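You operate a simulated robot arm through the tools that you are given. There is no shell and no other tool.

You run a simulated robot arm. Do the job below in one go: nothing can be reset, and whatever is moved stays where it is left.

Task
Fill the clear cup just past its line, steam the upper in the drawer soft and turn the steam off.
Fine: about 96 ml of water from the jug, which goes back; shut the drawer before the steam goes on; wait till all five lamps are lit. Set down upright: water jug.

Only the result counts: the job must be done as asked and must still hold three seconds after the hand-in. Knocking over, shifting, dropping, spilling or breaking anything else fails it.

Robot
A 7-joint arm with a two-finger parallel gripper, fixed in place. Base frame: the origin is on the floor under the middle of its stand, x ahead of it, y to its left, z up; the work surface is at about z = 0.85. Readings come in m, rad, newtons and seconds.
With the tool pointing down near the work surface it reaches from about 0.38 to 0.88 m from the base axis. Its first joint turns from -2.897 to 2.897 rad. Payload 3.43 kg.
The TCP is the grasp point between the finger pads, 0.034 m short of the fingertips. In the tool frame z runs along the fingers and y along their closing line. Largest opening 0.128 m; finger width 0.024, thickness 0.012; the body of the gripper, 0.048 by 0.13 m, starts 0.096 m behind the TCP.
Orientation is that of the tool frame in the base frame, as a unit quaternion [w, x, y, z]. With the fingers straight down and closing along the base's y, the tool's x points along the base's -x, its y along +y and its z along -z.

Tools
- The arm moves only by the tool apply_moves. Its argument "steps" is a list of rows, each a list of 3 entries, a list of its own where there are three numbers: the shift along the base's x, y, z in units of 400 mm (1.0 is 400 mm), then the turn, a rotation vector about the base's x, y, z in units of 120 degrees (1.0 is 120 degrees), then the opening, from 0 (shut) to 1 (fully open). In form: [[[x, y, z], [ax, ay, az], hand], ...]. A call has 1 to 20 rows; each row is the pose to reach, as a shift and turn from the pose commanded when the call began. A call with a number of a shift or a turn outside -1 to 1 is refused whole. Rows are played at 5 a second. More than 0.05 m and 0.15 rad between two rows, or a gripper value outside its range, and nothing of the call is played. A pose out of reach is approached as far as the arm can. The call stops where the force on the tool passes 40 N (or 10 N more than at its start, if that is more) or the arm is blocked; 0.2 s more then pass. The fingers move at their own pace (about 0.153 m/s each) and stop on an object; they squeeze with about 43 N. The grip force told is the motor's: it shows also when the fingers shut on nothing. Time passes only in rows, and 0.2 s behind the last, so rows that repeat a pose let the fingers close. It gives the time, the measured TCP pose, the force on the tool (base axes), the opening and the grip force at its end, in the units of the frame above (readings bear some noise), with the torque about the TCP (base axes, N m) and any sound that the robot's microphone picked up.
- Cameras (640 x 400 px; columns grow to the right, rows downward): "scene" is fixed at [0.3978, -0.5109, 1.4867]; the picture's right is [0.69, -0.72, 0.00], its down [-0.39, -0.38, -0.84] and it looks along [0.60, 0.58, -0.55] (base axes); focal length 214 px, centre (320, 200). "wrist" rides on the gripper at [0.076, -0.011, -0.16] in the tool frame; the picture's right is [0.15, 0.99, 0.00], its down [-0.88, 0.13, -0.46] and it looks along [-0.45, 0.07, 0.89] (tool axes); focal length 234 px, centre (320, 200).
- snapshot(camera): a new picture of that camera. It takes no simulated time.
- point_at(camera, pixels): for up to 12 pixels [column, row] of the newest picture of that camera ("zoom" is the newest enlarged one), the place [x, y, z] in the base frame of the surface seen there, good to about 0.003 m, but the place of the scene camera against the robot may be out by one fixed shift of up to 0.018 m in any direction. It takes no simulated time.
- inspect(camera, box): a new picture of the part [left, top, right, bottom] of that camera's present view, enlarged. It takes no simulated time.
- sign_off(): hands the job in; it is judged then, once.

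Unless the task says otherwise, let go and move clear before handing in.

The tools are called after ">>>" as name(argument=value, ...) on one line, values as JSON. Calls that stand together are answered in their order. apply_moves: Moves the arm, as the interface text tells. Its arguments: {"type":"object","properties":{"steps":{"type":"array","items":{"type":"array"}}},"required":["steps"]} The other tools are called the same way: snapshot (camera) takes a picture; point_at (camera, pixels) gives the place of the surface under pixels of a picture; inspect (camera, box) takes an enlarged picture of a part of a camera's view; sign_off () hands the job in.

At the start:

```text
clock: 0.0
tool_pos: [0.5506, -0.0875, 1.3844]
ee_rot: [0.001, 0.0, 1.0, 0.0]
ft_force: [-0.5, 0.0, 0.3]
torque: [0.01, -0.01, -0.01]
grip_width: 0.1281
finger_force: 0.1
```

scene: 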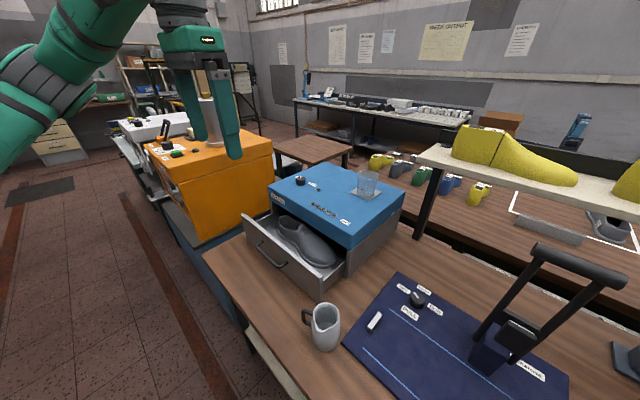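
wrist: 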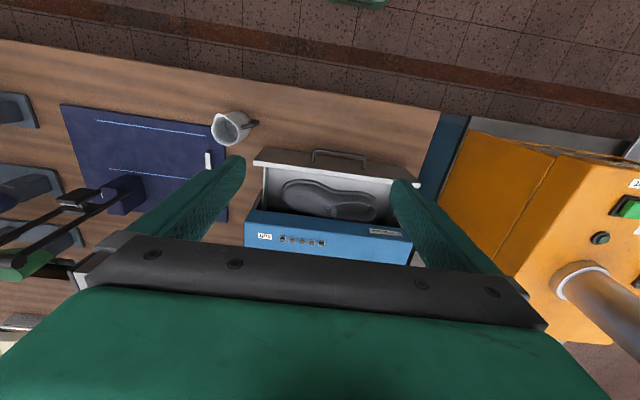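

The scene shows a blue steamer box with a clear cup on top (368,183), an open drawer with a grey upper (305,245), and a jug at (325,325). I'll enlarge these to see the labels, line and controls.

>>> inspect(camera="scene", box=[240, 150, 420, 262])

>>> inspect(camera="scene", box=[280, 270, 440, 370])

>>> inspect(camera="scene", box=[340, 155, 400, 205])

>>> inspect(camera="wrist", box=[200, 90, 440, 260])

```text
3.56 times, centred on (330, 206) of scene
```

zoom: 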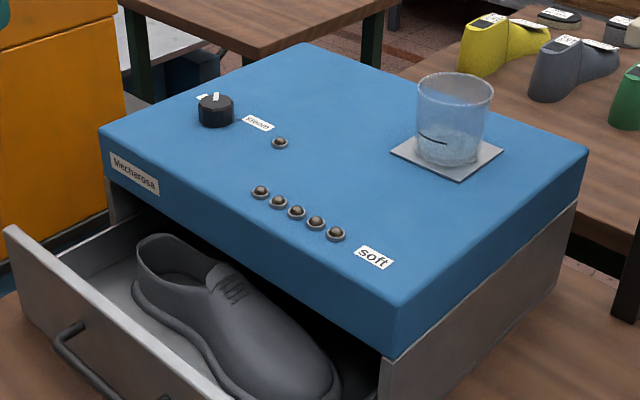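

```text
4.00 times, centred on (360, 320) of scene
```

zoom: 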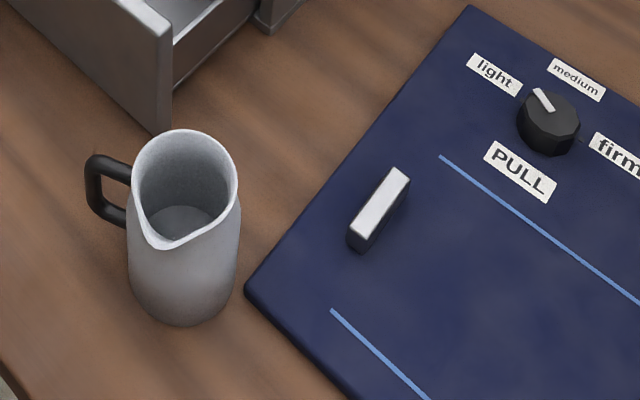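

```text
8.00 times, centred on (370, 180) of scene
```

zoom: 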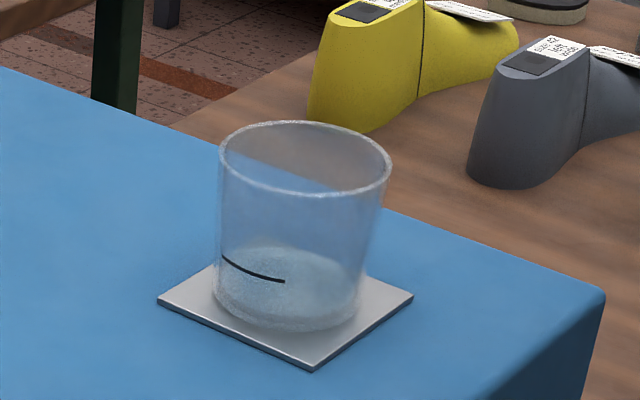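

```text
2.35 times, centred on (320, 175) of wrist
```

zoom: 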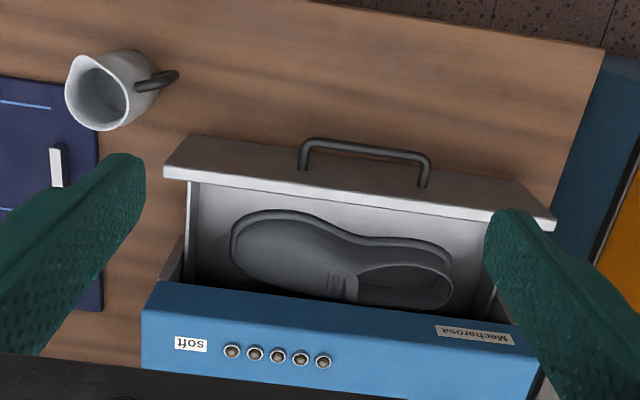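

I need coordinates now; the zoom shown last is the wrist, so I'll measure through full pictures: scene pixels for jug, cup, box, knob, and the wrist zoom for drawer and handle.

>>> point_at(camera="zoom", pixels=[[75, 85], [110, 120], [128, 62], [100, 105], [140, 85], [172, 74], [305, 150], [365, 150], [425, 160], [170, 170], [545, 222], [300, 245]])

>>> snapshot(camera="scene")

>>> point_at(camera="scene", pixels=[[300, 181], [311, 179], [319, 190], [370, 196], [352, 193], [381, 190], [365, 201], [268, 185], [324, 165], [404, 193], [351, 247], [328, 310]])

>>> inspect(camera="scene", box=[280, 165, 360, 235])

```text
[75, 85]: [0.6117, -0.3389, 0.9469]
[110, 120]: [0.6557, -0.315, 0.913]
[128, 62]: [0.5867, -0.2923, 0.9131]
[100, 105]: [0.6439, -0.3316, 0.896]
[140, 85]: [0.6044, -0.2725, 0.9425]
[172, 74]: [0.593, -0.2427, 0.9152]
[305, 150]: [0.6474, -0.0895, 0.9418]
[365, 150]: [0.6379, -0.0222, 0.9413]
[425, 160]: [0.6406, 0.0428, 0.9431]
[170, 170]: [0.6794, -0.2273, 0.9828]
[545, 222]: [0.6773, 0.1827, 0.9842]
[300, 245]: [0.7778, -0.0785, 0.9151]
```

```text
taken
```

scene: 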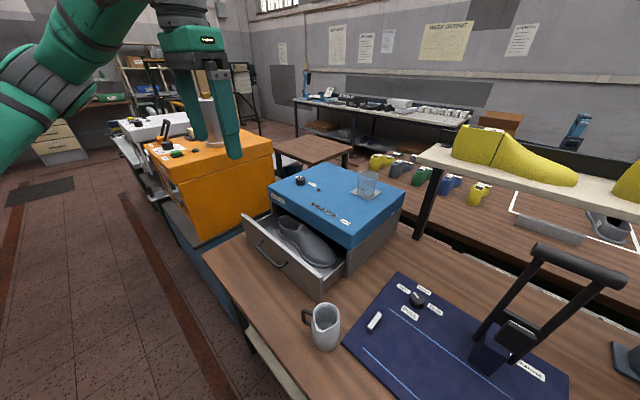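

```text
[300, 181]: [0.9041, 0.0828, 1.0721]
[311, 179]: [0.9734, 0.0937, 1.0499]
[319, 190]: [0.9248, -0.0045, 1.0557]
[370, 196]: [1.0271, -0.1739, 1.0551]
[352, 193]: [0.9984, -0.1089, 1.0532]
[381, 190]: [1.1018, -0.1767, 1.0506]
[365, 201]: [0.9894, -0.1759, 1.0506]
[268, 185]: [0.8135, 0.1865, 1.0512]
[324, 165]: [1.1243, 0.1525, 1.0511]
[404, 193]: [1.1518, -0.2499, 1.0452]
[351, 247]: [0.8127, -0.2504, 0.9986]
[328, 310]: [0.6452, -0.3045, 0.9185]
```

```text
5.71 times, centred on (320, 200) of scene
```

zoom: 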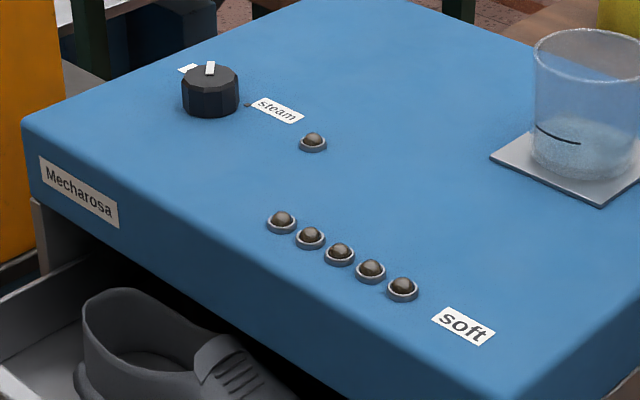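

Box front edge is at x≈0.81, cup near (1.05,-0.175) and knob near (0.91,0.083), so reach will be a concern. I'll enlarge the wrist view of the jug (230,128) and the drawer handle before moving.

>>> inspect(camera="wrist", box=[200, 100, 270, 150])

>>> inspect(camera="scene", box=[240, 200, 350, 300])

>>> inspect(camera="scene", box=[285, 165, 330, 200])

>>> inspect(camera="scene", box=[300, 295, 350, 355])

```text
8.00 times, centred on (235, 125) of wrist
```

zoom: 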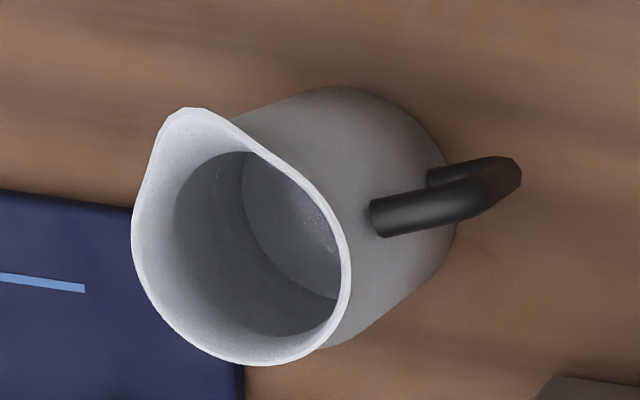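

```text
4.00 times, centred on (295, 250) of scene
```

zoom: 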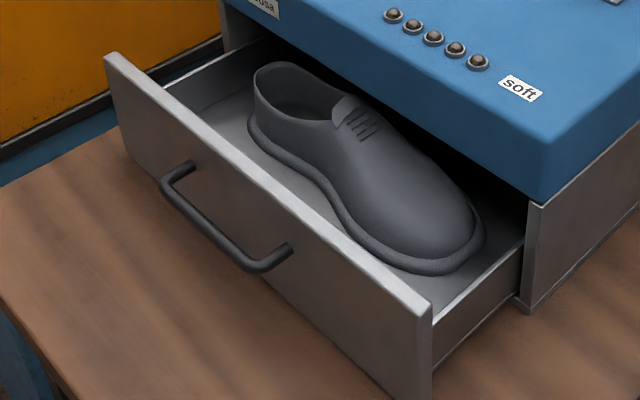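

```text
11.43 times, centred on (308, 182) of scene
```

zoom: 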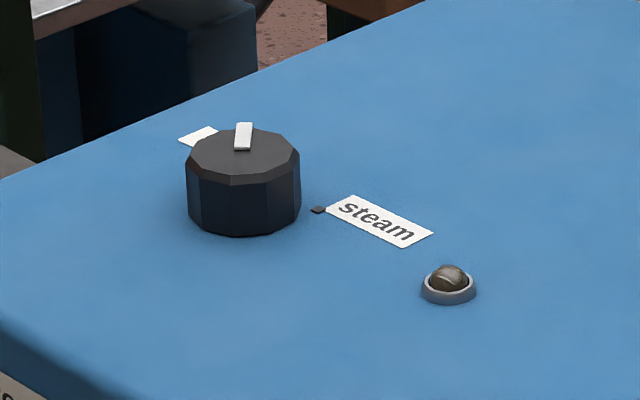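

```text
6.67 times, centred on (325, 325) of scene
```

zoom: 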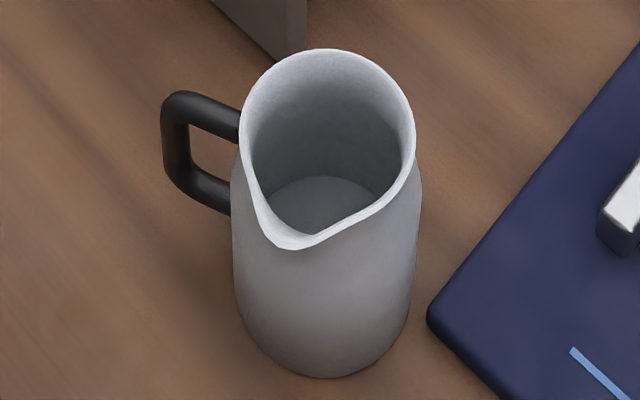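

The zoom shows the jug's handle (515,175) about 90° from its spout (185,110), so a roll-pour from the handle side will work. First I'll shut the drawer: close the fingers and descend in front of its handle bar (x≈0.64, y≈-0.02, z≈0.94).

>>> apply_moves(steps=[[[0.005, 0.016, -0.095], [0, 0, 0], 0], [[0.01, 0.033, -0.19], [0, 0, 0], 0], [[0.015, 0.049, -0.285], [0, 0, 0], 0], [[0.02, 0.066, -0.38], [0, 0, 0], 0], [[0.025, 0.082, -0.475], [0, 0, 0], 0], [[0.03, 0.098, -0.57], [0, 0, 0], 0], [[0.035, 0.115, -0.665], [0, 0, 0], 0], [[0.04, 0.131, -0.76], [0, 0, 0], 0], [[0.045, 0.148, -0.855], [0, 0, 0], 0], [[0.05, 0.164, -0.95], [0, 0, 0], 0], [[0.05, 0.164, -0.95], [0, 0, 0], 0]])

>>> snapshot(camera="wrist")

>>> snapshot(camera="scene")

```text
clock: 2.4
tool_pos: [0.5715, -0.0221, 1.0035]
ee_rot: [0.0, -0.001, 1.0, 0.001]
ft_force: [-0.5, 0.6, 0.2]
torque: [0.03, 0.02, -0.01]
grip_width: 0.0
finger_force: 32.9
```

```text
taken
```

wrist: 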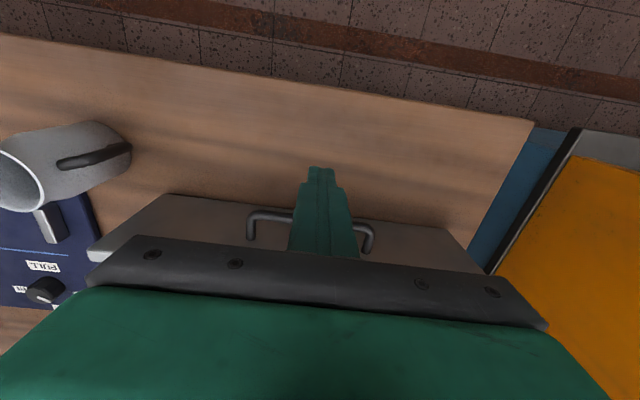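

```text
taken
```

scene: 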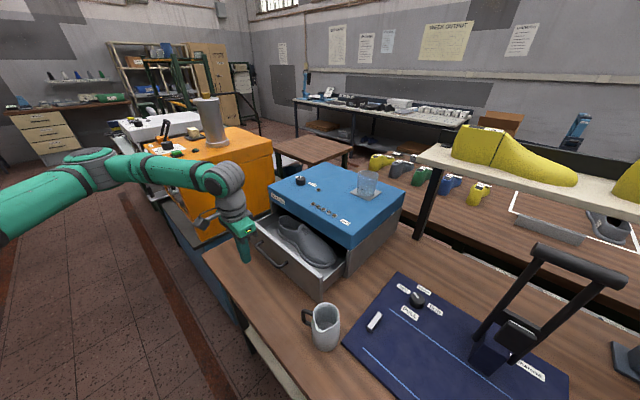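

The fingers (320,200) are in front of the handle bar (250–370, 215). I'll measure the bar, panel and jug precisely from this wrist view before pushing.

>>> point_at(camera="wrist", pixels=[[265, 213], [250, 225], [369, 235], [190, 197], [130, 240], [440, 232], [60, 163], [110, 150], [125, 155], [44, 200], [80, 180], [100, 125]])

>>> inspect(camera="wrist", box=[0, 100, 160, 220])

```text
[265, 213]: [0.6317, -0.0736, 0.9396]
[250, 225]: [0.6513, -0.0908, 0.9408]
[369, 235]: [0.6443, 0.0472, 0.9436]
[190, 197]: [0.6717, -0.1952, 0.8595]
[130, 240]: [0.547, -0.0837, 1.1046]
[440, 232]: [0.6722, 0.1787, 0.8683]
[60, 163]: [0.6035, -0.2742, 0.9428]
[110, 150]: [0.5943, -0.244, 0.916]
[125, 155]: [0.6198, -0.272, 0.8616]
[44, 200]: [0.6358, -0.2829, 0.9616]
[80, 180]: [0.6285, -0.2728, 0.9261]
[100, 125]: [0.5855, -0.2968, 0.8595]
```

```text
3.33 times, centred on (80, 160) of wrist
```

zoom: 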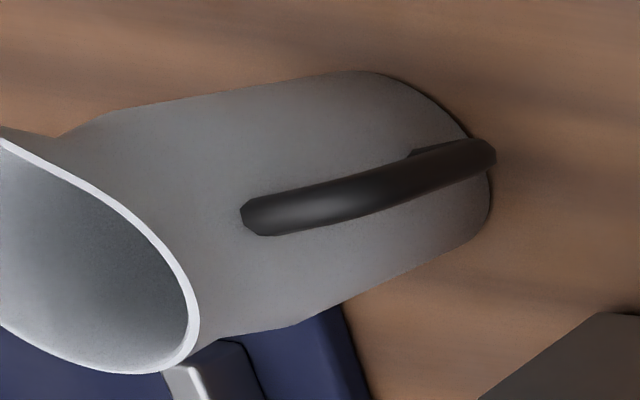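

Bar front is at x≈0.63 and panel face at x≈0.672. I'll drop the fingers to bar height and push slowly along +x until the drawer seats.

>>> apply_moves(steps=[[[0, 0, -0.075], [0, 0, 0], 0], [[0, 0, -0.15], [0, 0, 0], 0], [[0.05, 0, -0.15], [0, 0, 0], 0], [[0.1, 0, -0.15], [0, 0, 0], 0], [[0.125, 0, -0.15], [0, 0, 0], 0], [[0.15, 0, -0.15], [0, 0, 0], 0], [[0.175, 0, -0.15], [0, 0, 0], 0], [[0.2, 0, -0.15], [0, 0, 0], 0], [[0.225, 0, -0.15], [0, 0, 0], 0], [[0.25, 0, -0.15], [0, 0, 0], 0], [[0.275, 0, -0.15], [0, 0, 0], 0], [[0.3, 0, -0.15], [0, 0, 0], 0], [[0.325, 0, -0.15], [0, 0, 0], 0], [[0.35, 0, -0.15], [0, 0, 0], 0], [[0.375, 0, -0.15], [0, 0, 0], 0], [[0.4, 0, -0.15], [0, 0, 0], 0]])

>>> snapshot(camera="scene")

>>> inspect(camera="scene", box=[220, 160, 400, 300])

```text
clock: 5.8
tool_pos: [0.7313, -0.0214, 0.9435]
ee_rot: [0.0, 0.0, 1.0, 0.001]
ft_force: [0.2, 0.2, -0.4]
torque: [-0.01, 0.01, 0.01]
grip_width: 0.0001
finger_force: 32.8
```

```text
taken
```

scene: 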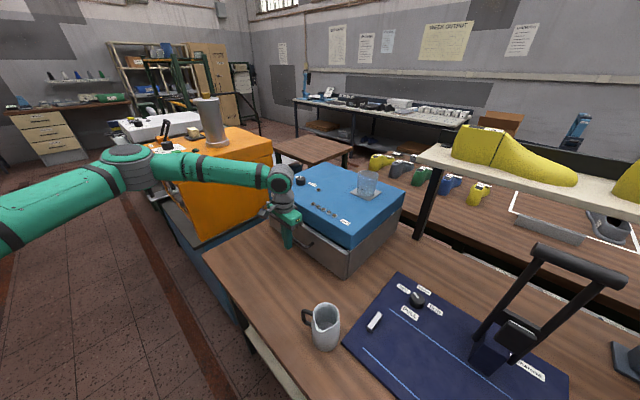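

```text
2.86 times, centred on (310, 230) of scene
```

zoom: 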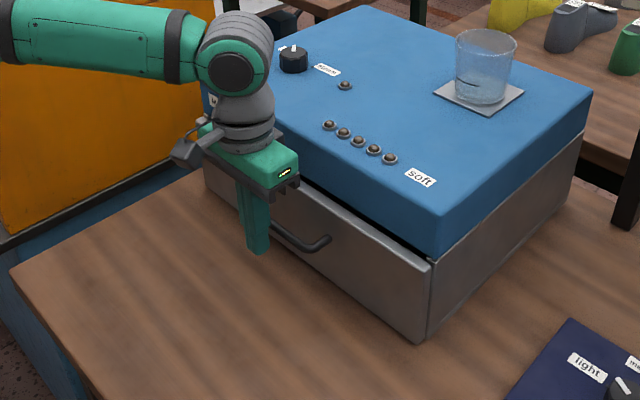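

The drawer has moved most of the way but I can't tell it's seated (no contact force). I'll keep pushing in small steps until force rises.

>>> apply_moves(steps=[[[0.02, 0, 0], [0, 0, 0], 0], [[0.04, 0, 0], [0, 0, 0], 0], [[0.06, 0, 0], [0, 0, 0], 0], [[0.075, 0, 0], [0, 0, 0], 0], [[0.0875, 0, 0], [0, 0, 0], 0], [[0.1, 0, 0], [0, 0, 0], 0]])

>>> inspect(camera="scene", box=[220, 160, 400, 300])

```text
clock: 6.5
tool_pos: [0.7413, -0.021, 0.9423]
ee_rot: [-0.007, 0.002, 1.0, 0.001]
ft_force: [-15.2, 1.4, 4.4]
torque: [0.06, 0.05, 0.06]
grip_width: 0.0001
finger_force: 33.4
stopped in row 3: the force on the tool passed its limit at 52 N (the readings are from after the stop); the commanded pose is now the measured one
```

```text
2.86 times, centred on (310, 230) of scene
```

zoom: 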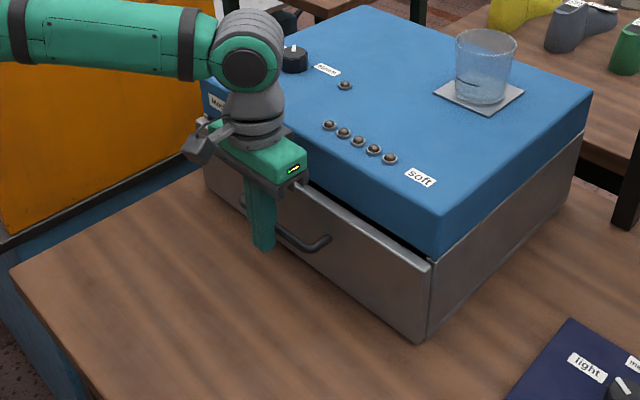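

Force jumped to 52 N with the panel against the frame, so the drawer should be seated. I'll back off and up, then check the gap.

>>> apply_moves(steps=[[[-0.05, 0, 0], [0, 0, 0], 0], [[-0.15, 0, 0], [0, 0, 0], 0], [[-0.25, 0, 0.05], [0, 0, 0], 0], [[-0.3, 0, 0.15], [0, 0, 0], 0], [[-0.35, 0, 0.25], [0, 0, 0], 0], [[-0.35, 0, 0.35], [0, 0, 0], 0], [[-0.35, 0, 0.45], [0, 0, 0], 0], [[-0.35, 0, 0.55], [0, 0, 0], 0], [[-0.35, 0, 0.65], [0, 0, 0], 0], [[-0.35, 0, 0.75], [0, 0, 0], 0], [[-0.35, 0, 0.75], [0, 0, 0], 0]])

>>> snapshot(camera="scene")

>>> snapshot(camera="wrist")

>>> inspect(camera="scene", box=[250, 190, 400, 300])

```text
clock: 8.9
tool_pos: [0.6023, -0.0186, 1.242]
ee_rot: [-0.005, -0.001, 1.0, 0.001]
ft_force: [1.1, 0.2, 0.1]
torque: [-0.02, -0.01, 0.02]
grip_width: 0.0
finger_force: 33.0
```

```text
taken
```

scene: 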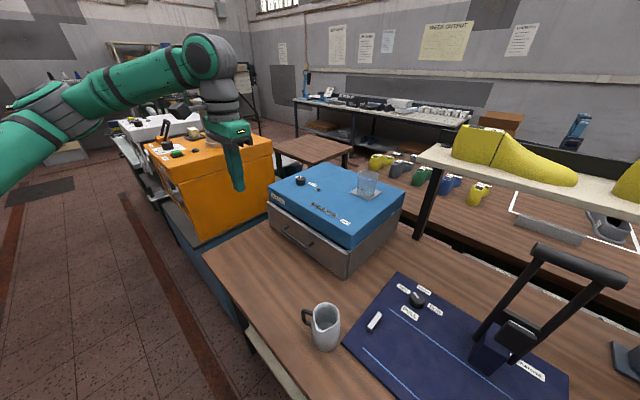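

```text
taken
```

wrist: 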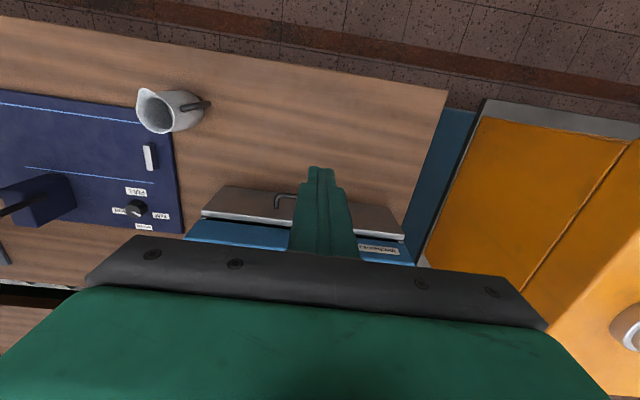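

```text
3.64 times, centred on (325, 245) of scene
```

zoom: 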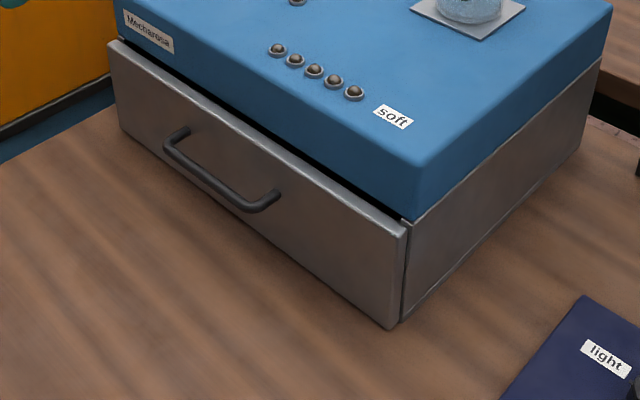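

The panel now sits flush against the box side (seam at 403,260 in the zoom) — drawer shut. Next I'll map the jug and the knob/cup area more closely.

>>> inspect(camera="wrist", box=[120, 70, 220, 150])

```text
5.00 times, centred on (170, 110) of wrist
```

zoom: 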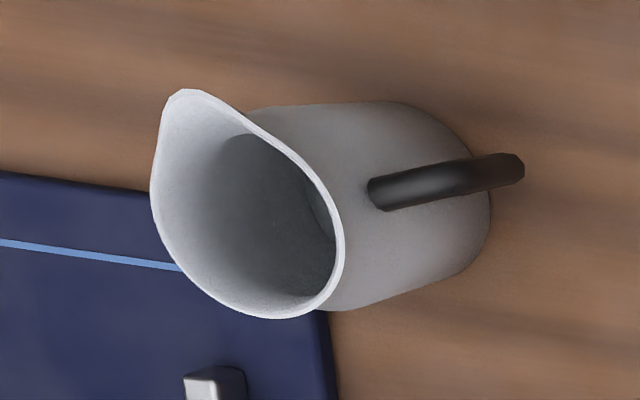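

>>> point_at(camera="zoom", pixels=[[185, 97], [250, 128], [300, 165], [333, 215], [338, 260], [318, 298], [270, 313], [375, 193], [420, 188], [470, 172], [515, 165], [400, 160]])

>>> point_at(camera="zoom", pixels=[[160, 150], [156, 200], [175, 245], [440, 115], [484, 200], [465, 265], [355, 308], [480, 130], [500, 230], [470, 190], [290, 115], [380, 300]])

>>> point_at(camera="scene", pixels=[[325, 303], [338, 310], [313, 311], [324, 349], [303, 318], [326, 335], [314, 340], [339, 340], [306, 313], [322, 332], [285, 235], [311, 246]])

```text
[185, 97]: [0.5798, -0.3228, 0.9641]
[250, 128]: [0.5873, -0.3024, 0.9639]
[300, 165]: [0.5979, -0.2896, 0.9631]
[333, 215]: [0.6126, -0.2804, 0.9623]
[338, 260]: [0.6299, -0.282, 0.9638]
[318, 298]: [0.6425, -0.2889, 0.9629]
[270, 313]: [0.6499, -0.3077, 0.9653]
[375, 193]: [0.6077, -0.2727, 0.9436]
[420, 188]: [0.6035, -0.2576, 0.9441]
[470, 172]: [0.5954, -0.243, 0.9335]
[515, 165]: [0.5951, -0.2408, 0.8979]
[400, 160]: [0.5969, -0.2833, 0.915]
```

```text
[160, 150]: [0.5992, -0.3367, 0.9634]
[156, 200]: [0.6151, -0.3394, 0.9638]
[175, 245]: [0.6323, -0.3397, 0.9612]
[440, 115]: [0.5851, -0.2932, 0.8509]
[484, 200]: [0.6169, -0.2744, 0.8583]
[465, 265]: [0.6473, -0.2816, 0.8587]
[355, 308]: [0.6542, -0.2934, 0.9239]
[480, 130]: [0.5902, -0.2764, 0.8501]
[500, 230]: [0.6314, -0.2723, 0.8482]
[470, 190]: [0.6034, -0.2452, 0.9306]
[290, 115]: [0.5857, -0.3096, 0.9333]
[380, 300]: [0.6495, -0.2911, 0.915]
```

```text
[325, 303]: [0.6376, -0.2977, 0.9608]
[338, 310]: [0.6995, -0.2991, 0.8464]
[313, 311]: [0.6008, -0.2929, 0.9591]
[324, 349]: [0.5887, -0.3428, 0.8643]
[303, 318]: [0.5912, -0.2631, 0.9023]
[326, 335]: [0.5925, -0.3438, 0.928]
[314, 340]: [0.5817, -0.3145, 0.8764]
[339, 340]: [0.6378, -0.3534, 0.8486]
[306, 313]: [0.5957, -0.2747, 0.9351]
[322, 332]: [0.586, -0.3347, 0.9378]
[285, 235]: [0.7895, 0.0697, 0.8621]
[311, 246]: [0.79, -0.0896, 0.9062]
```

Rim fit gives the jug axis at (0.620,-0.310), rim radius 0.030 at z≈0.9635, spout bearing ≈199°, handle ≈110°. Before lifting it, I'll probe whether the arm can reach the tilted pouring pose near the cup in free air at z≈1.26.

>>> apply_moves(steps=[[[0.068, -0.018, 0.003], [0.038, -0.031, -0.022], 0], [[0.135, -0.035, 0.006], [0.075, -0.062, -0.043], 0], [[0.203, -0.053, 0.01], [0.113, -0.093, -0.065], 0], [[0.271, -0.071, 0.013], [0.151, -0.124, -0.087], 0], [[0.338, -0.089, 0.016], [0.188, -0.155, -0.109], 0], [[0.406, -0.106, 0.019], [0.226, -0.186, -0.13], 0], [[0.474, -0.124, 0.022], [0.264, -0.217, -0.152], 0], [[0.541, -0.142, 0.026], [0.301, -0.248, -0.174], 0], [[0.609, -0.159, 0.029], [0.339, -0.279, -0.195], 0], [[0.676, -0.177, 0.032], [0.376, -0.31, -0.217], 0], [[0.744, -0.195, 0.035], [0.414, -0.341, -0.239], 0], [[0.812, -0.213, 0.039], [0.452, -0.372, -0.261], 0], [[0.879, -0.23, 0.042], [0.489, -0.403, -0.282], 0], [[0.947, -0.248, 0.045], [0.527, -0.434, -0.304], 0], [[0.947, -0.248, 0.045], [0.527, -0.434, -0.304], 0], [[0.947, -0.248, 0.045], [0.527, -0.434, -0.304], 0]])

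>>> snapshot(camera="scene")

>>> snapshot(camera="wrist")

```text
clock: 12.3
tool_pos: [0.9802, -0.1216, 1.2624]
ee_rot: [0.405, 0.283, 0.711, 0.501]
ft_force: [0.2, 0.4, 0.5]
torque: [0.01, 0.01, 0.0]
grip_width: 0.0
finger_force: 32.9
```

```text
taken
```

scene: 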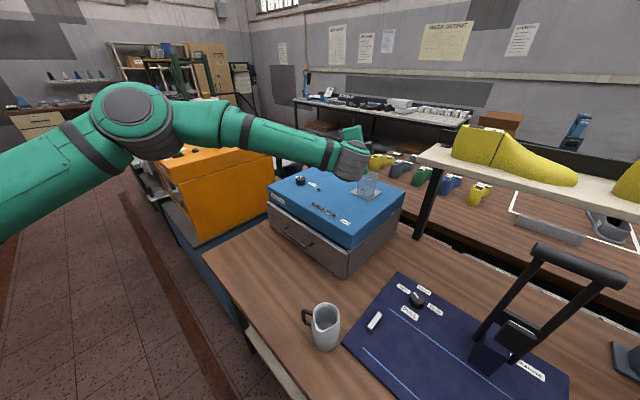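

```text
taken
```

wrist: 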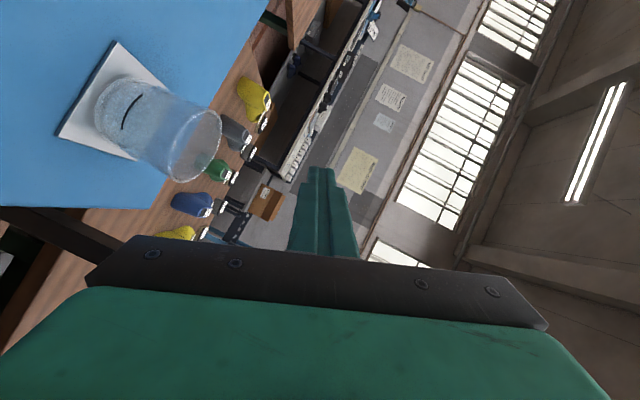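

The arm reached the pour-like pose fully, and the wrist view shows the cup at (160,120) with its line at (130,105). I'll measure the cup from here.

>>> inspect(camera="wrist", box=[50, 30, 250, 190])

>>> point_at(camera="wrist", pixels=[[118, 43], [57, 135], [170, 92], [221, 130], [195, 112], [172, 172], [188, 180], [212, 165], [213, 118], [140, 160], [126, 120], [140, 97]])

>>> inspect(camera="scene", box=[340, 155, 400, 205])

```text
2.50 times, centred on (150, 110) of wrist
```

zoom: 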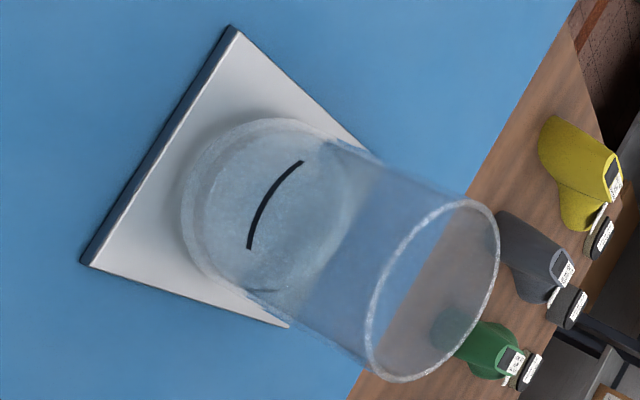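

```text
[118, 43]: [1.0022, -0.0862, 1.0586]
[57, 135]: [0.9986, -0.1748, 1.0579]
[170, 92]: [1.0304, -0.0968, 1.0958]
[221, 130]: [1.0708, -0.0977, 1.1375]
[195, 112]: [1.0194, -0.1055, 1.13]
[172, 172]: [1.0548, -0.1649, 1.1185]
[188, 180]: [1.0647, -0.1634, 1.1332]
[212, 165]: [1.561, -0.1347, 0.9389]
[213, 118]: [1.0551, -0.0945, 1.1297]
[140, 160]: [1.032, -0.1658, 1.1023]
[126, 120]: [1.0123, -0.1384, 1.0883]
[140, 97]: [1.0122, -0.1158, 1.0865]
```

```text
8.00 times, centred on (370, 180) of scene
```

zoom: 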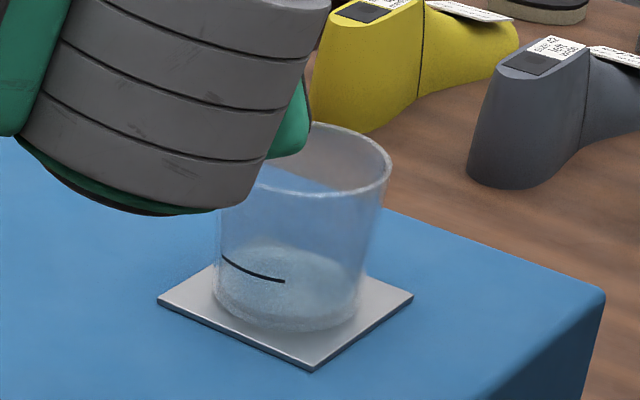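

Cup centre is ≈(1.045,-0.130), rim z≈1.132, line z≈1.087; the scene camera is shifted about (-0.005,-0.016,-0.003). I'll probe the actual pouring spot for the hand, (1.03,-0.05,1.20), to be sure of reach.

>>> apply_moves(steps=[[[0.03, 0.06, 0], [0, 0, 0], 0], [[0.07, 0.12, -0.05], [0, 0, 0], 0], [[0.1, 0.16, -0.1], [0, 0, 0], 0], [[0.125, 0.175, -0.15], [0, 0, 0], 0], [[0.125, 0.175, -0.15], [0, 0, 0], 0]])

>>> snapshot(camera="scene")

>>> snapshot(camera="wrist")

```text
clock: 13.5
tool_pos: [1.0305, -0.0525, 1.1999]
ee_rot: [0.405, 0.284, 0.711, 0.5]
ft_force: [0.4, 0.0, 0.9]
torque: [-0.02, -0.02, -0.01]
grip_width: 0.0
finger_force: 33.3
```

```text
taken
```

scene: 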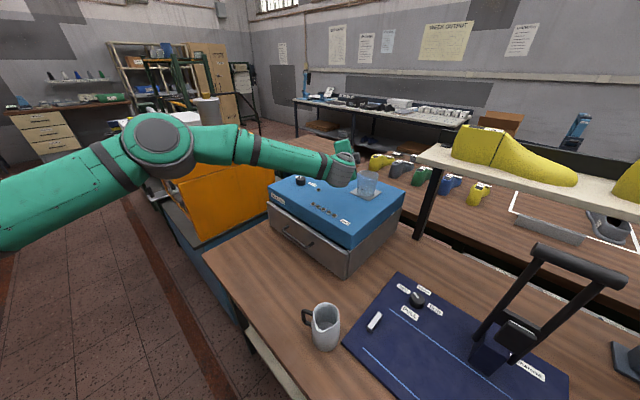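

```text
taken
```

wrist: 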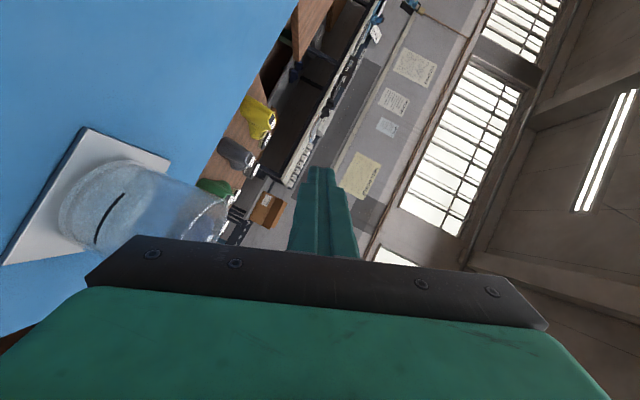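

The hand reaches (1.03,-0.05,1.20) with that tilt, so the pouring plan works. Now I'll retract, undo the test tilt, then line up with the jug from its handle side with the fingers open.

>>> apply_moves(steps=[[[-0.05, 0, 0.05], [0, 0, 0], 0], [[-0.13, 0, 0.1], [-0.058, 0, 0], 0], [[-0.21, -0.01, 0.15], [-0.117, 0, 0], 0], [[-0.3, -0.02, 0.2], [-0.175, 0, 0], 0], [[-0.38, -0.03, 0.25], [-0.233, 0, 0], 0], [[-0.46, -0.04, 0.25], [-0.292, 0, 0], 0], [[-0.55, -0.05, 0.25], [-0.35, 0, 0], 0], [[-0.64, -0.055, 0.25], [-0.408, 0, 0], 0], [[-0.73, -0.06, 0.25], [-0.467, 0, 0], 0], [[-0.8, -0.065, 0.25], [-0.525, 0, 0], 0.5], [[-0.825, -0.069, 0.25], [-0.583, 0, 0], 1], [[-0.825, -0.069, 0.25], [-0.583, 0, 0], 1]])

>>> snapshot(camera="scene")

```text
clock: 16.1
tool_pos: [0.7016, -0.0773, 1.2956]
ee_rot: [0.492, -0.003, 0.871, -0.002]
ft_force: [0.5, 0.4, -1.3]
torque: [-0.03, 0.02, 0.01]
grip_width: 0.1281
finger_force: 0.0
```

```text
taken
```

scene: 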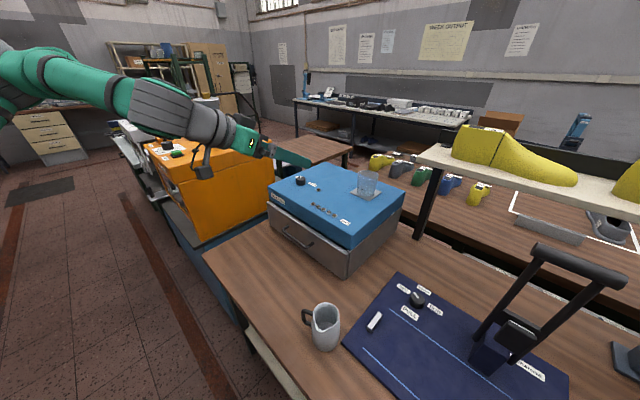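

Orientation is as planned (tool 31° below horizontal, fingers open). I'll yaw 70° right and descend to the pre-grasp spot behind the jug's handle.

>>> apply_moves(steps=[[[-0.04, -0.02, -0.05], [0, 0, -0.049], 1], [[-0.08, -0.04, -0.11], [0, 0, -0.097], 1], [[-0.12, -0.06, -0.17], [0, 0, -0.146], 1], [[-0.16, -0.08, -0.24], [0, 0, -0.194], 1], [[-0.2, -0.1, -0.31], [0, 0, -0.243], 1], [[-0.24, -0.12, -0.38], [0, 0, -0.292], 1], [[-0.28, -0.14, -0.45], [0, 0, -0.34], 1], [[-0.3, -0.17, -0.52], [0, 0, -0.389], 1], [[-0.324, -0.19, -0.59], [0, 0, -0.437], 1], [[-0.324, -0.21, -0.66], [0, 0, -0.486], 1], [[-0.324, -0.23, -0.73], [0, 0, -0.535], 1], [[-0.324, -0.24, -0.813], [0, 0, -0.583], 1], [[-0.324, -0.24, -0.813], [0, 0, -0.583], 1], [[-0.324, -0.24, -0.813], [0, 0, -0.583], 1]])

>>> snapshot(camera="scene")

>>> snapshot(camera="wrist")

```text
clock: 19.1
tool_pos: [0.5701, -0.1742, 0.9769]
ee_rot: [0.407, 0.497, 0.713, -0.281]
ft_force: [-0.3, 0.5, 0.4]
torque: [0.0, 0.0, -0.03]
grip_width: 0.128
finger_force: 0.1
```

```text
taken
```

scene: 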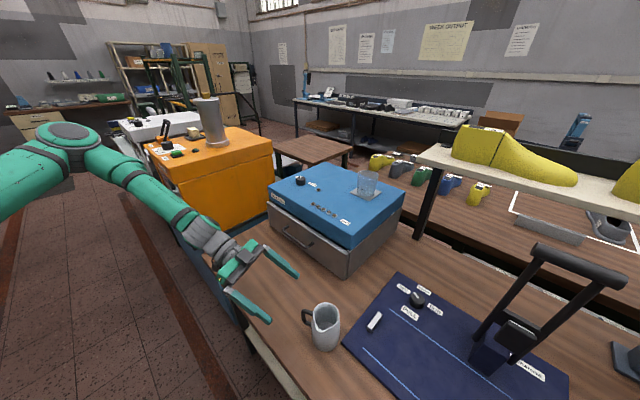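

```text
taken
```

wrist: 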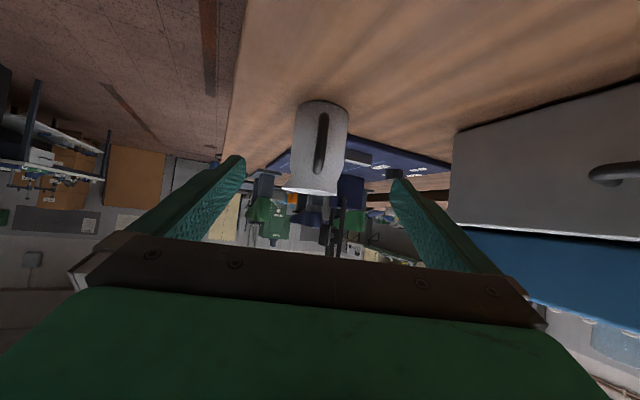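

The jug (320,150) is centred between the open fingertips (238,158) and (395,178), handle facing the palm. I'll verify the distances with the wrist camera before closing in.

>>> inspect(camera="wrist", box=[260, 80, 380, 210])

>>> point_at(camera="wrist", pixels=[[297, 150], [345, 150], [298, 125], [346, 125], [322, 120], [320, 140], [318, 165], [322, 104], [288, 188], [336, 192], [310, 150], [335, 150]])

```text
3.08 times, centred on (320, 145) of wrist
```

zoom: 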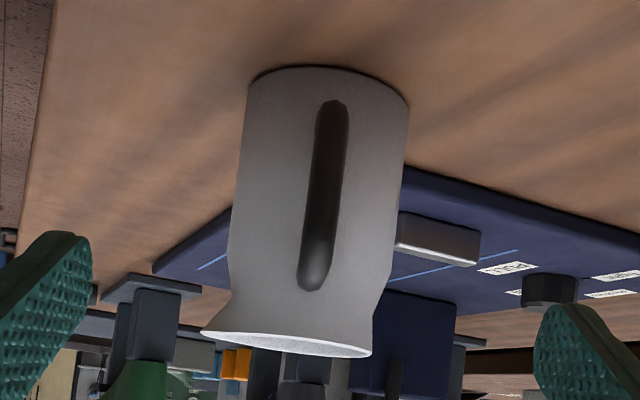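

```text
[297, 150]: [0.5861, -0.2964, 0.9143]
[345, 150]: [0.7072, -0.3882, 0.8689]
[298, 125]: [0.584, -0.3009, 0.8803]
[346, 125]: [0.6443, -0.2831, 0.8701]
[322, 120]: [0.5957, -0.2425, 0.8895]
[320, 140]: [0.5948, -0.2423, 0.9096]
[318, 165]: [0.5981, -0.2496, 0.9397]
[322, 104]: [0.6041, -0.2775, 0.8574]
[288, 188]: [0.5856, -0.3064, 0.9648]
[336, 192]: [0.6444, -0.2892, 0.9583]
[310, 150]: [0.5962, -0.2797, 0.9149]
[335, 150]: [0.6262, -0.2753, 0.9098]
```

Body edges at (0.586,-0.296) and (0.626,-0.275) agree with the axis at (0.620,-0.310), radius ≈0.036. I'll slide in along the tool axis with fingers open.

>>> apply_moves(steps=[[[0.022, -0.061, -0.038], [0, 0, 0], 1], [[0.045, -0.122, -0.077], [0, 0, 0], 1], [[0.067, -0.182, -0.115], [0, 0, 0], 1], [[0.09, -0.243, -0.154], [0, 0, 0], 1], [[0.112, -0.304, -0.192], [0, 0, 0], 1], [[0.112, -0.304, -0.192], [0, 0, 0], 1]])

>>> inspect(camera="scene", box=[240, 260, 380, 370])

>>> snapshot(camera="wrist")

```text
clock: 20.5
tool_pos: [0.6162, -0.2946, 0.8971]
ee_rot: [0.407, 0.498, 0.713, -0.281]
ft_force: [-0.2, 0.1, 0.2]
torque: [0.04, 0.07, 0.02]
grip_width: 0.128
finger_force: 0.0
```

```text
3.64 times, centred on (310, 315) of scene
```

zoom: 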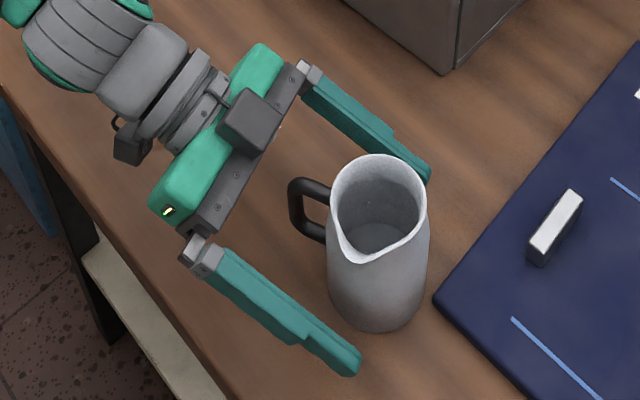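

```text
taken
```

wrist: 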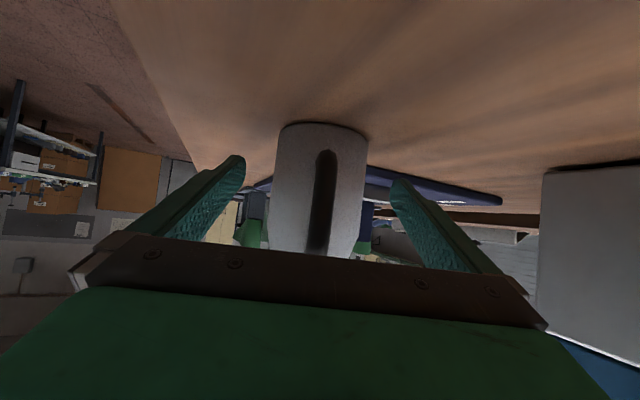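

Fingers straddle the jug with the handle in the gap and no contact force. I'll verify the jug position relative to the hand with the wrist camera, then close.

>>> point_at(camera="wrist", pixels=[[324, 170], [322, 200], [318, 235], [300, 180], [350, 180], [280, 180], [364, 180], [322, 130]])

>>> point_at(camera="scene", pixels=[[320, 316], [326, 303], [317, 355], [336, 307], [300, 330], [326, 335]])

```text
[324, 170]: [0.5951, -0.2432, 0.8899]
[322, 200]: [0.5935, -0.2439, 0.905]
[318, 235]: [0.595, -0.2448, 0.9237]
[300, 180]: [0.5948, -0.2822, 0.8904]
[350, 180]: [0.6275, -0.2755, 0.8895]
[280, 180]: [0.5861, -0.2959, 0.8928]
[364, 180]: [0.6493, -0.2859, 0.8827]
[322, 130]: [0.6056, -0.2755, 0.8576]
```

```text
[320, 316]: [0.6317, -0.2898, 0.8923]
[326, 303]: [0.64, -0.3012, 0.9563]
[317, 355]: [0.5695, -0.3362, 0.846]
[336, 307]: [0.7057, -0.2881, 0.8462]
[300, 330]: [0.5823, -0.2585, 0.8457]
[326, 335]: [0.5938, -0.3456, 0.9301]
```

Body points still fit the axis within 2 mm, and the hand is centred on it. Closing the fingers on the jug body now.

>>> apply_moves(steps=[[[0, 0, 0], [0, 0, 0], 0.7], [[0, 0, 0], [0, 0, 0], 0.62], [[0, 0, 0], [0, 0, 0], 0.55], [[0, 0, 0], [0, 0, 0], 0.4], [[0, 0, 0], [0, 0, 0], 0.2], [[0, 0, 0], [0, 0, 0], 0], [[0, 0, 0], [0, 0, 0], 0]])

>>> inspect(camera="scene", box=[240, 260, 380, 370])

```text
clock: 22.1
tool_pos: [0.6157, -0.2946, 0.8971]
ee_rot: [0.407, 0.498, 0.712, -0.282]
ft_force: [-1.2, -1.9, 2.8]
torque: [-0.1, 0.18, -0.02]
grip_width: 0.073
finger_force: 43.3
```

```text
3.64 times, centred on (310, 315) of scene
```

zoom: 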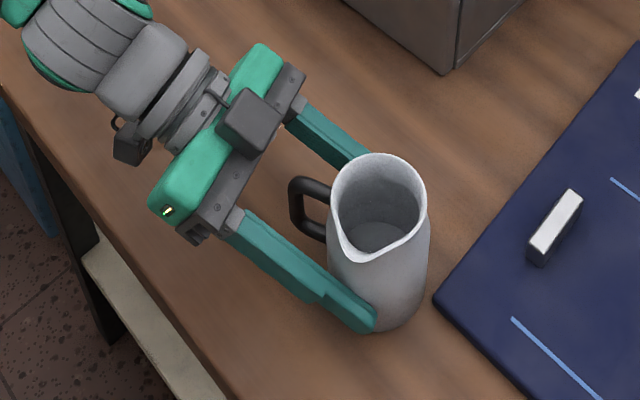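

Grip holds at 0.073 m width with 43 N. I'll lift straight up gently and read the weight.

>>> apply_moves(steps=[[[0, 0, 0.01], [0, 0, 0], 0], [[0, 0, 0.03], [0, 0, 0], 0], [[0, 0, 0.06], [0, 0, 0], 0], [[0, 0, 0.09], [0, 0, 0], 0], [[0, 0, 0.12], [0, 0, 0], 0], [[0, 0, 0.14], [0, 0, 0], 0], [[0, 0, 0.15], [0, 0, 0], 0], [[0, 0, 0.15], [0, 0, 0], 0], [[0, 0, 0.15], [0, 0, 0], 0]])

>>> inspect(camera="scene", box=[240, 240, 380, 350])

>>> snapshot(camera="wrist")

```text
clock: 24.1
tool_pos: [0.6152, -0.2956, 0.9593]
ee_rot: [0.408, 0.497, 0.712, -0.281]
ft_force: [-0.6, 0.8, -2.1]
torque: [0.04, 0.01, -0.01]
grip_width: 0.0736
finger_force: 43.0
```

```text
3.64 times, centred on (310, 295) of scene
```

zoom: 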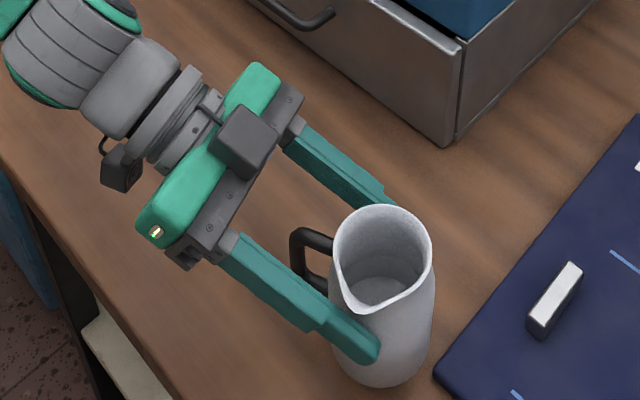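

```text
taken
```

wrist: 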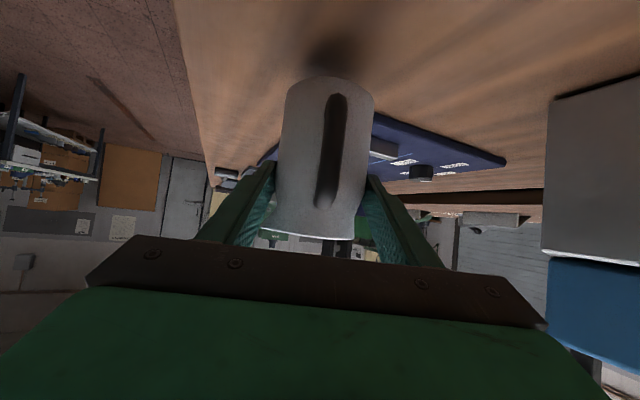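

The jug is off the table (shadow at 335,50 separate from base 330,80), but it seems lower in the hand than before the lift — it may be slipping. I'll measure where it sits relative to the hand.

>>> point_at(camera="wrist", pixels=[[335, 110], [332, 150], [326, 195], [300, 150], [360, 150], [330, 82], [280, 150], [372, 150], [290, 232], [345, 238], [300, 100], [360, 100]])

>>> inspect(camera="wrist", box=[240, 60, 420, 260])

>>> snapshot(camera="scene")

```text
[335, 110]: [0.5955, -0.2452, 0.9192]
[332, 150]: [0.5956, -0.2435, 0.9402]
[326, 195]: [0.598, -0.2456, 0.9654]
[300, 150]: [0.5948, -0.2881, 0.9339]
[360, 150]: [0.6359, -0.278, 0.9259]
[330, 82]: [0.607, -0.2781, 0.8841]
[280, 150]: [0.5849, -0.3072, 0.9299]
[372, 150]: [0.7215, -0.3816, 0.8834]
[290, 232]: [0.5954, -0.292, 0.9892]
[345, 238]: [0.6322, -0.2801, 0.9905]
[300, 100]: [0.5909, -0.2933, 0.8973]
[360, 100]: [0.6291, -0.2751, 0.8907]
```

```text
2.00 times, centred on (330, 160) of wrist
```

zoom: 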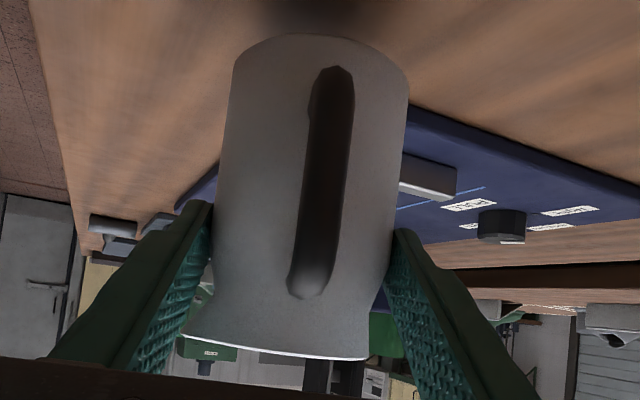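

```text
taken
```

scene: 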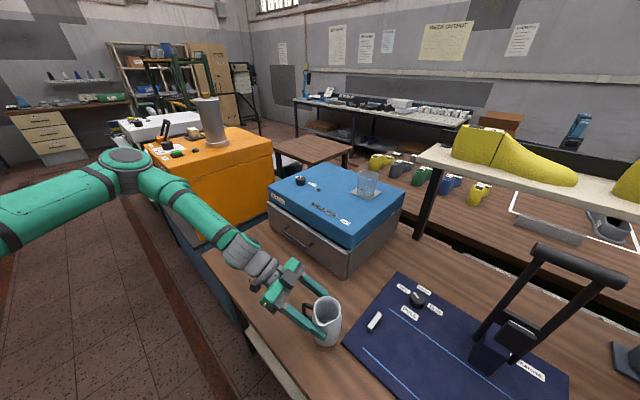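

Rim is at z≈0.990, only 27 mm above its start though the hand rose 62 mm: the smooth body slid 35 mm through the pads. I'll hold for two rows to see whether it is still creeping before I set it down and change grip.

>>> apply_moves(steps=[[[0, 0, 0], [0, 0, 0], 0]])

>>> snapshot(camera="wrist")

>>> point_at(camera="wrist", pixels=[[335, 110], [332, 150], [300, 150], [330, 82], [290, 232], [345, 238], [300, 100], [330, 78]])

```text
clock: 24.5
tool_pos: [0.6167, -0.2963, 0.9592]
ee_rot: [0.407, 0.498, 0.712, -0.281]
ft_force: [0.1, 0.5, -1.8]
torque: [0.02, 0.02, -0.01]
grip_width: 0.0734
finger_force: 43.2
```

```text
taken
```

wrist: 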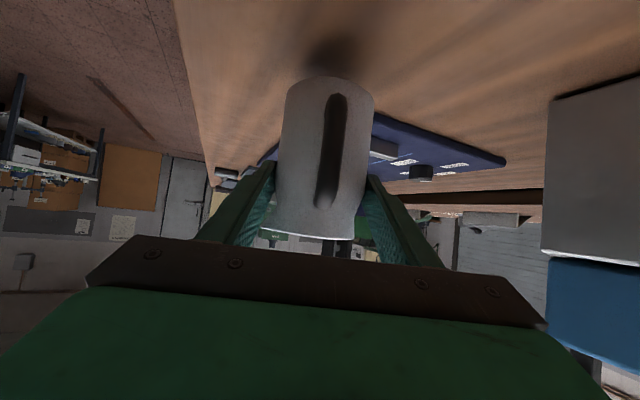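

```text
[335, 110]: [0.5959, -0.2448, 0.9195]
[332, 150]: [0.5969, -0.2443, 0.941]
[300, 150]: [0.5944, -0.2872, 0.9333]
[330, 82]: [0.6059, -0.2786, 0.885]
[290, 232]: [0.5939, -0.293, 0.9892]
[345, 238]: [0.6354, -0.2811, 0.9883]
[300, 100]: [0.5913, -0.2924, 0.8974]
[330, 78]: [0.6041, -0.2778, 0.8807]
```

No further creep: the jug is now held stably, the pads caught under the flare, with about 2 N of load. I'll raise it slowly in place and check again that it holds.

>>> apply_moves(steps=[[[0, 0, 0.02], [0, 0, 0], 0], [[0, 0, 0.05], [0, 0, 0], 0], [[0, 0, 0.09], [0, 0, 0], 0], [[0, 0, 0.13], [0, 0, 0], 0], [[0, 0, 0.17], [0, 0, 0], 0], [[0, 0, 0.2], [0, 0, 0], 0], [[0, 0, 0.22], [0, 0, 0], 0], [[0, 0, 0.22], [0, 0, 0], 0]])

>>> snapshot(camera="wrist")

>>> inspect(camera="scene", box=[240, 200, 380, 310])

>>> point_at(camera="wrist", pixels=[[335, 110], [332, 150], [300, 150], [330, 82], [290, 232], [345, 238], [300, 100], [330, 78]])

```text
clock: 26.3
tool_pos: [0.6167, -0.2951, 1.0468]
ee_rot: [0.407, 0.498, 0.712, -0.281]
ft_force: [-0.8, 0.7, -2.6]
torque: [0.01, 0.01, 0.0]
grip_width: 0.0733
finger_force: 43.6
```

```text
taken
```

wrist: 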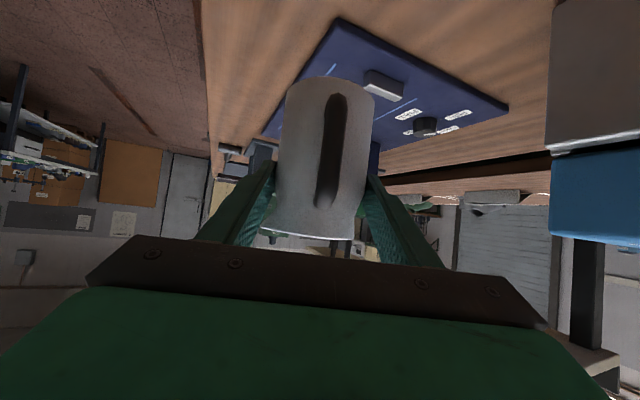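

```text
3.64 times, centred on (310, 255) of scene
```

zoom: 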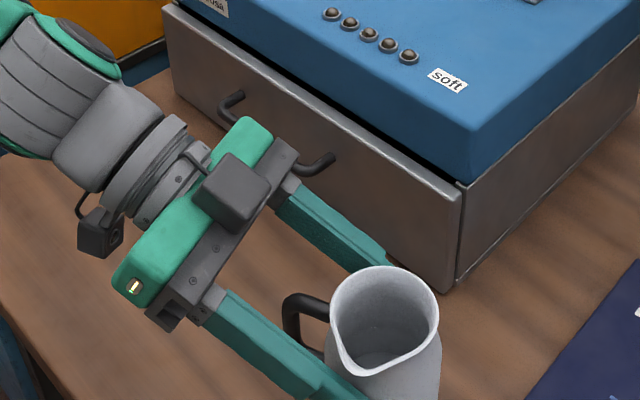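

```text
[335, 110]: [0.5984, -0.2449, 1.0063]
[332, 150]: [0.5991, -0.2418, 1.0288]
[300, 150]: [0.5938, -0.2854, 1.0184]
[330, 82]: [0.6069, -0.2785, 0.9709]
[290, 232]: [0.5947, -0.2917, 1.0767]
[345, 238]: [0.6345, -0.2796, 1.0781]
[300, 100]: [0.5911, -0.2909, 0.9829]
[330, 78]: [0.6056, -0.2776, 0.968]
```

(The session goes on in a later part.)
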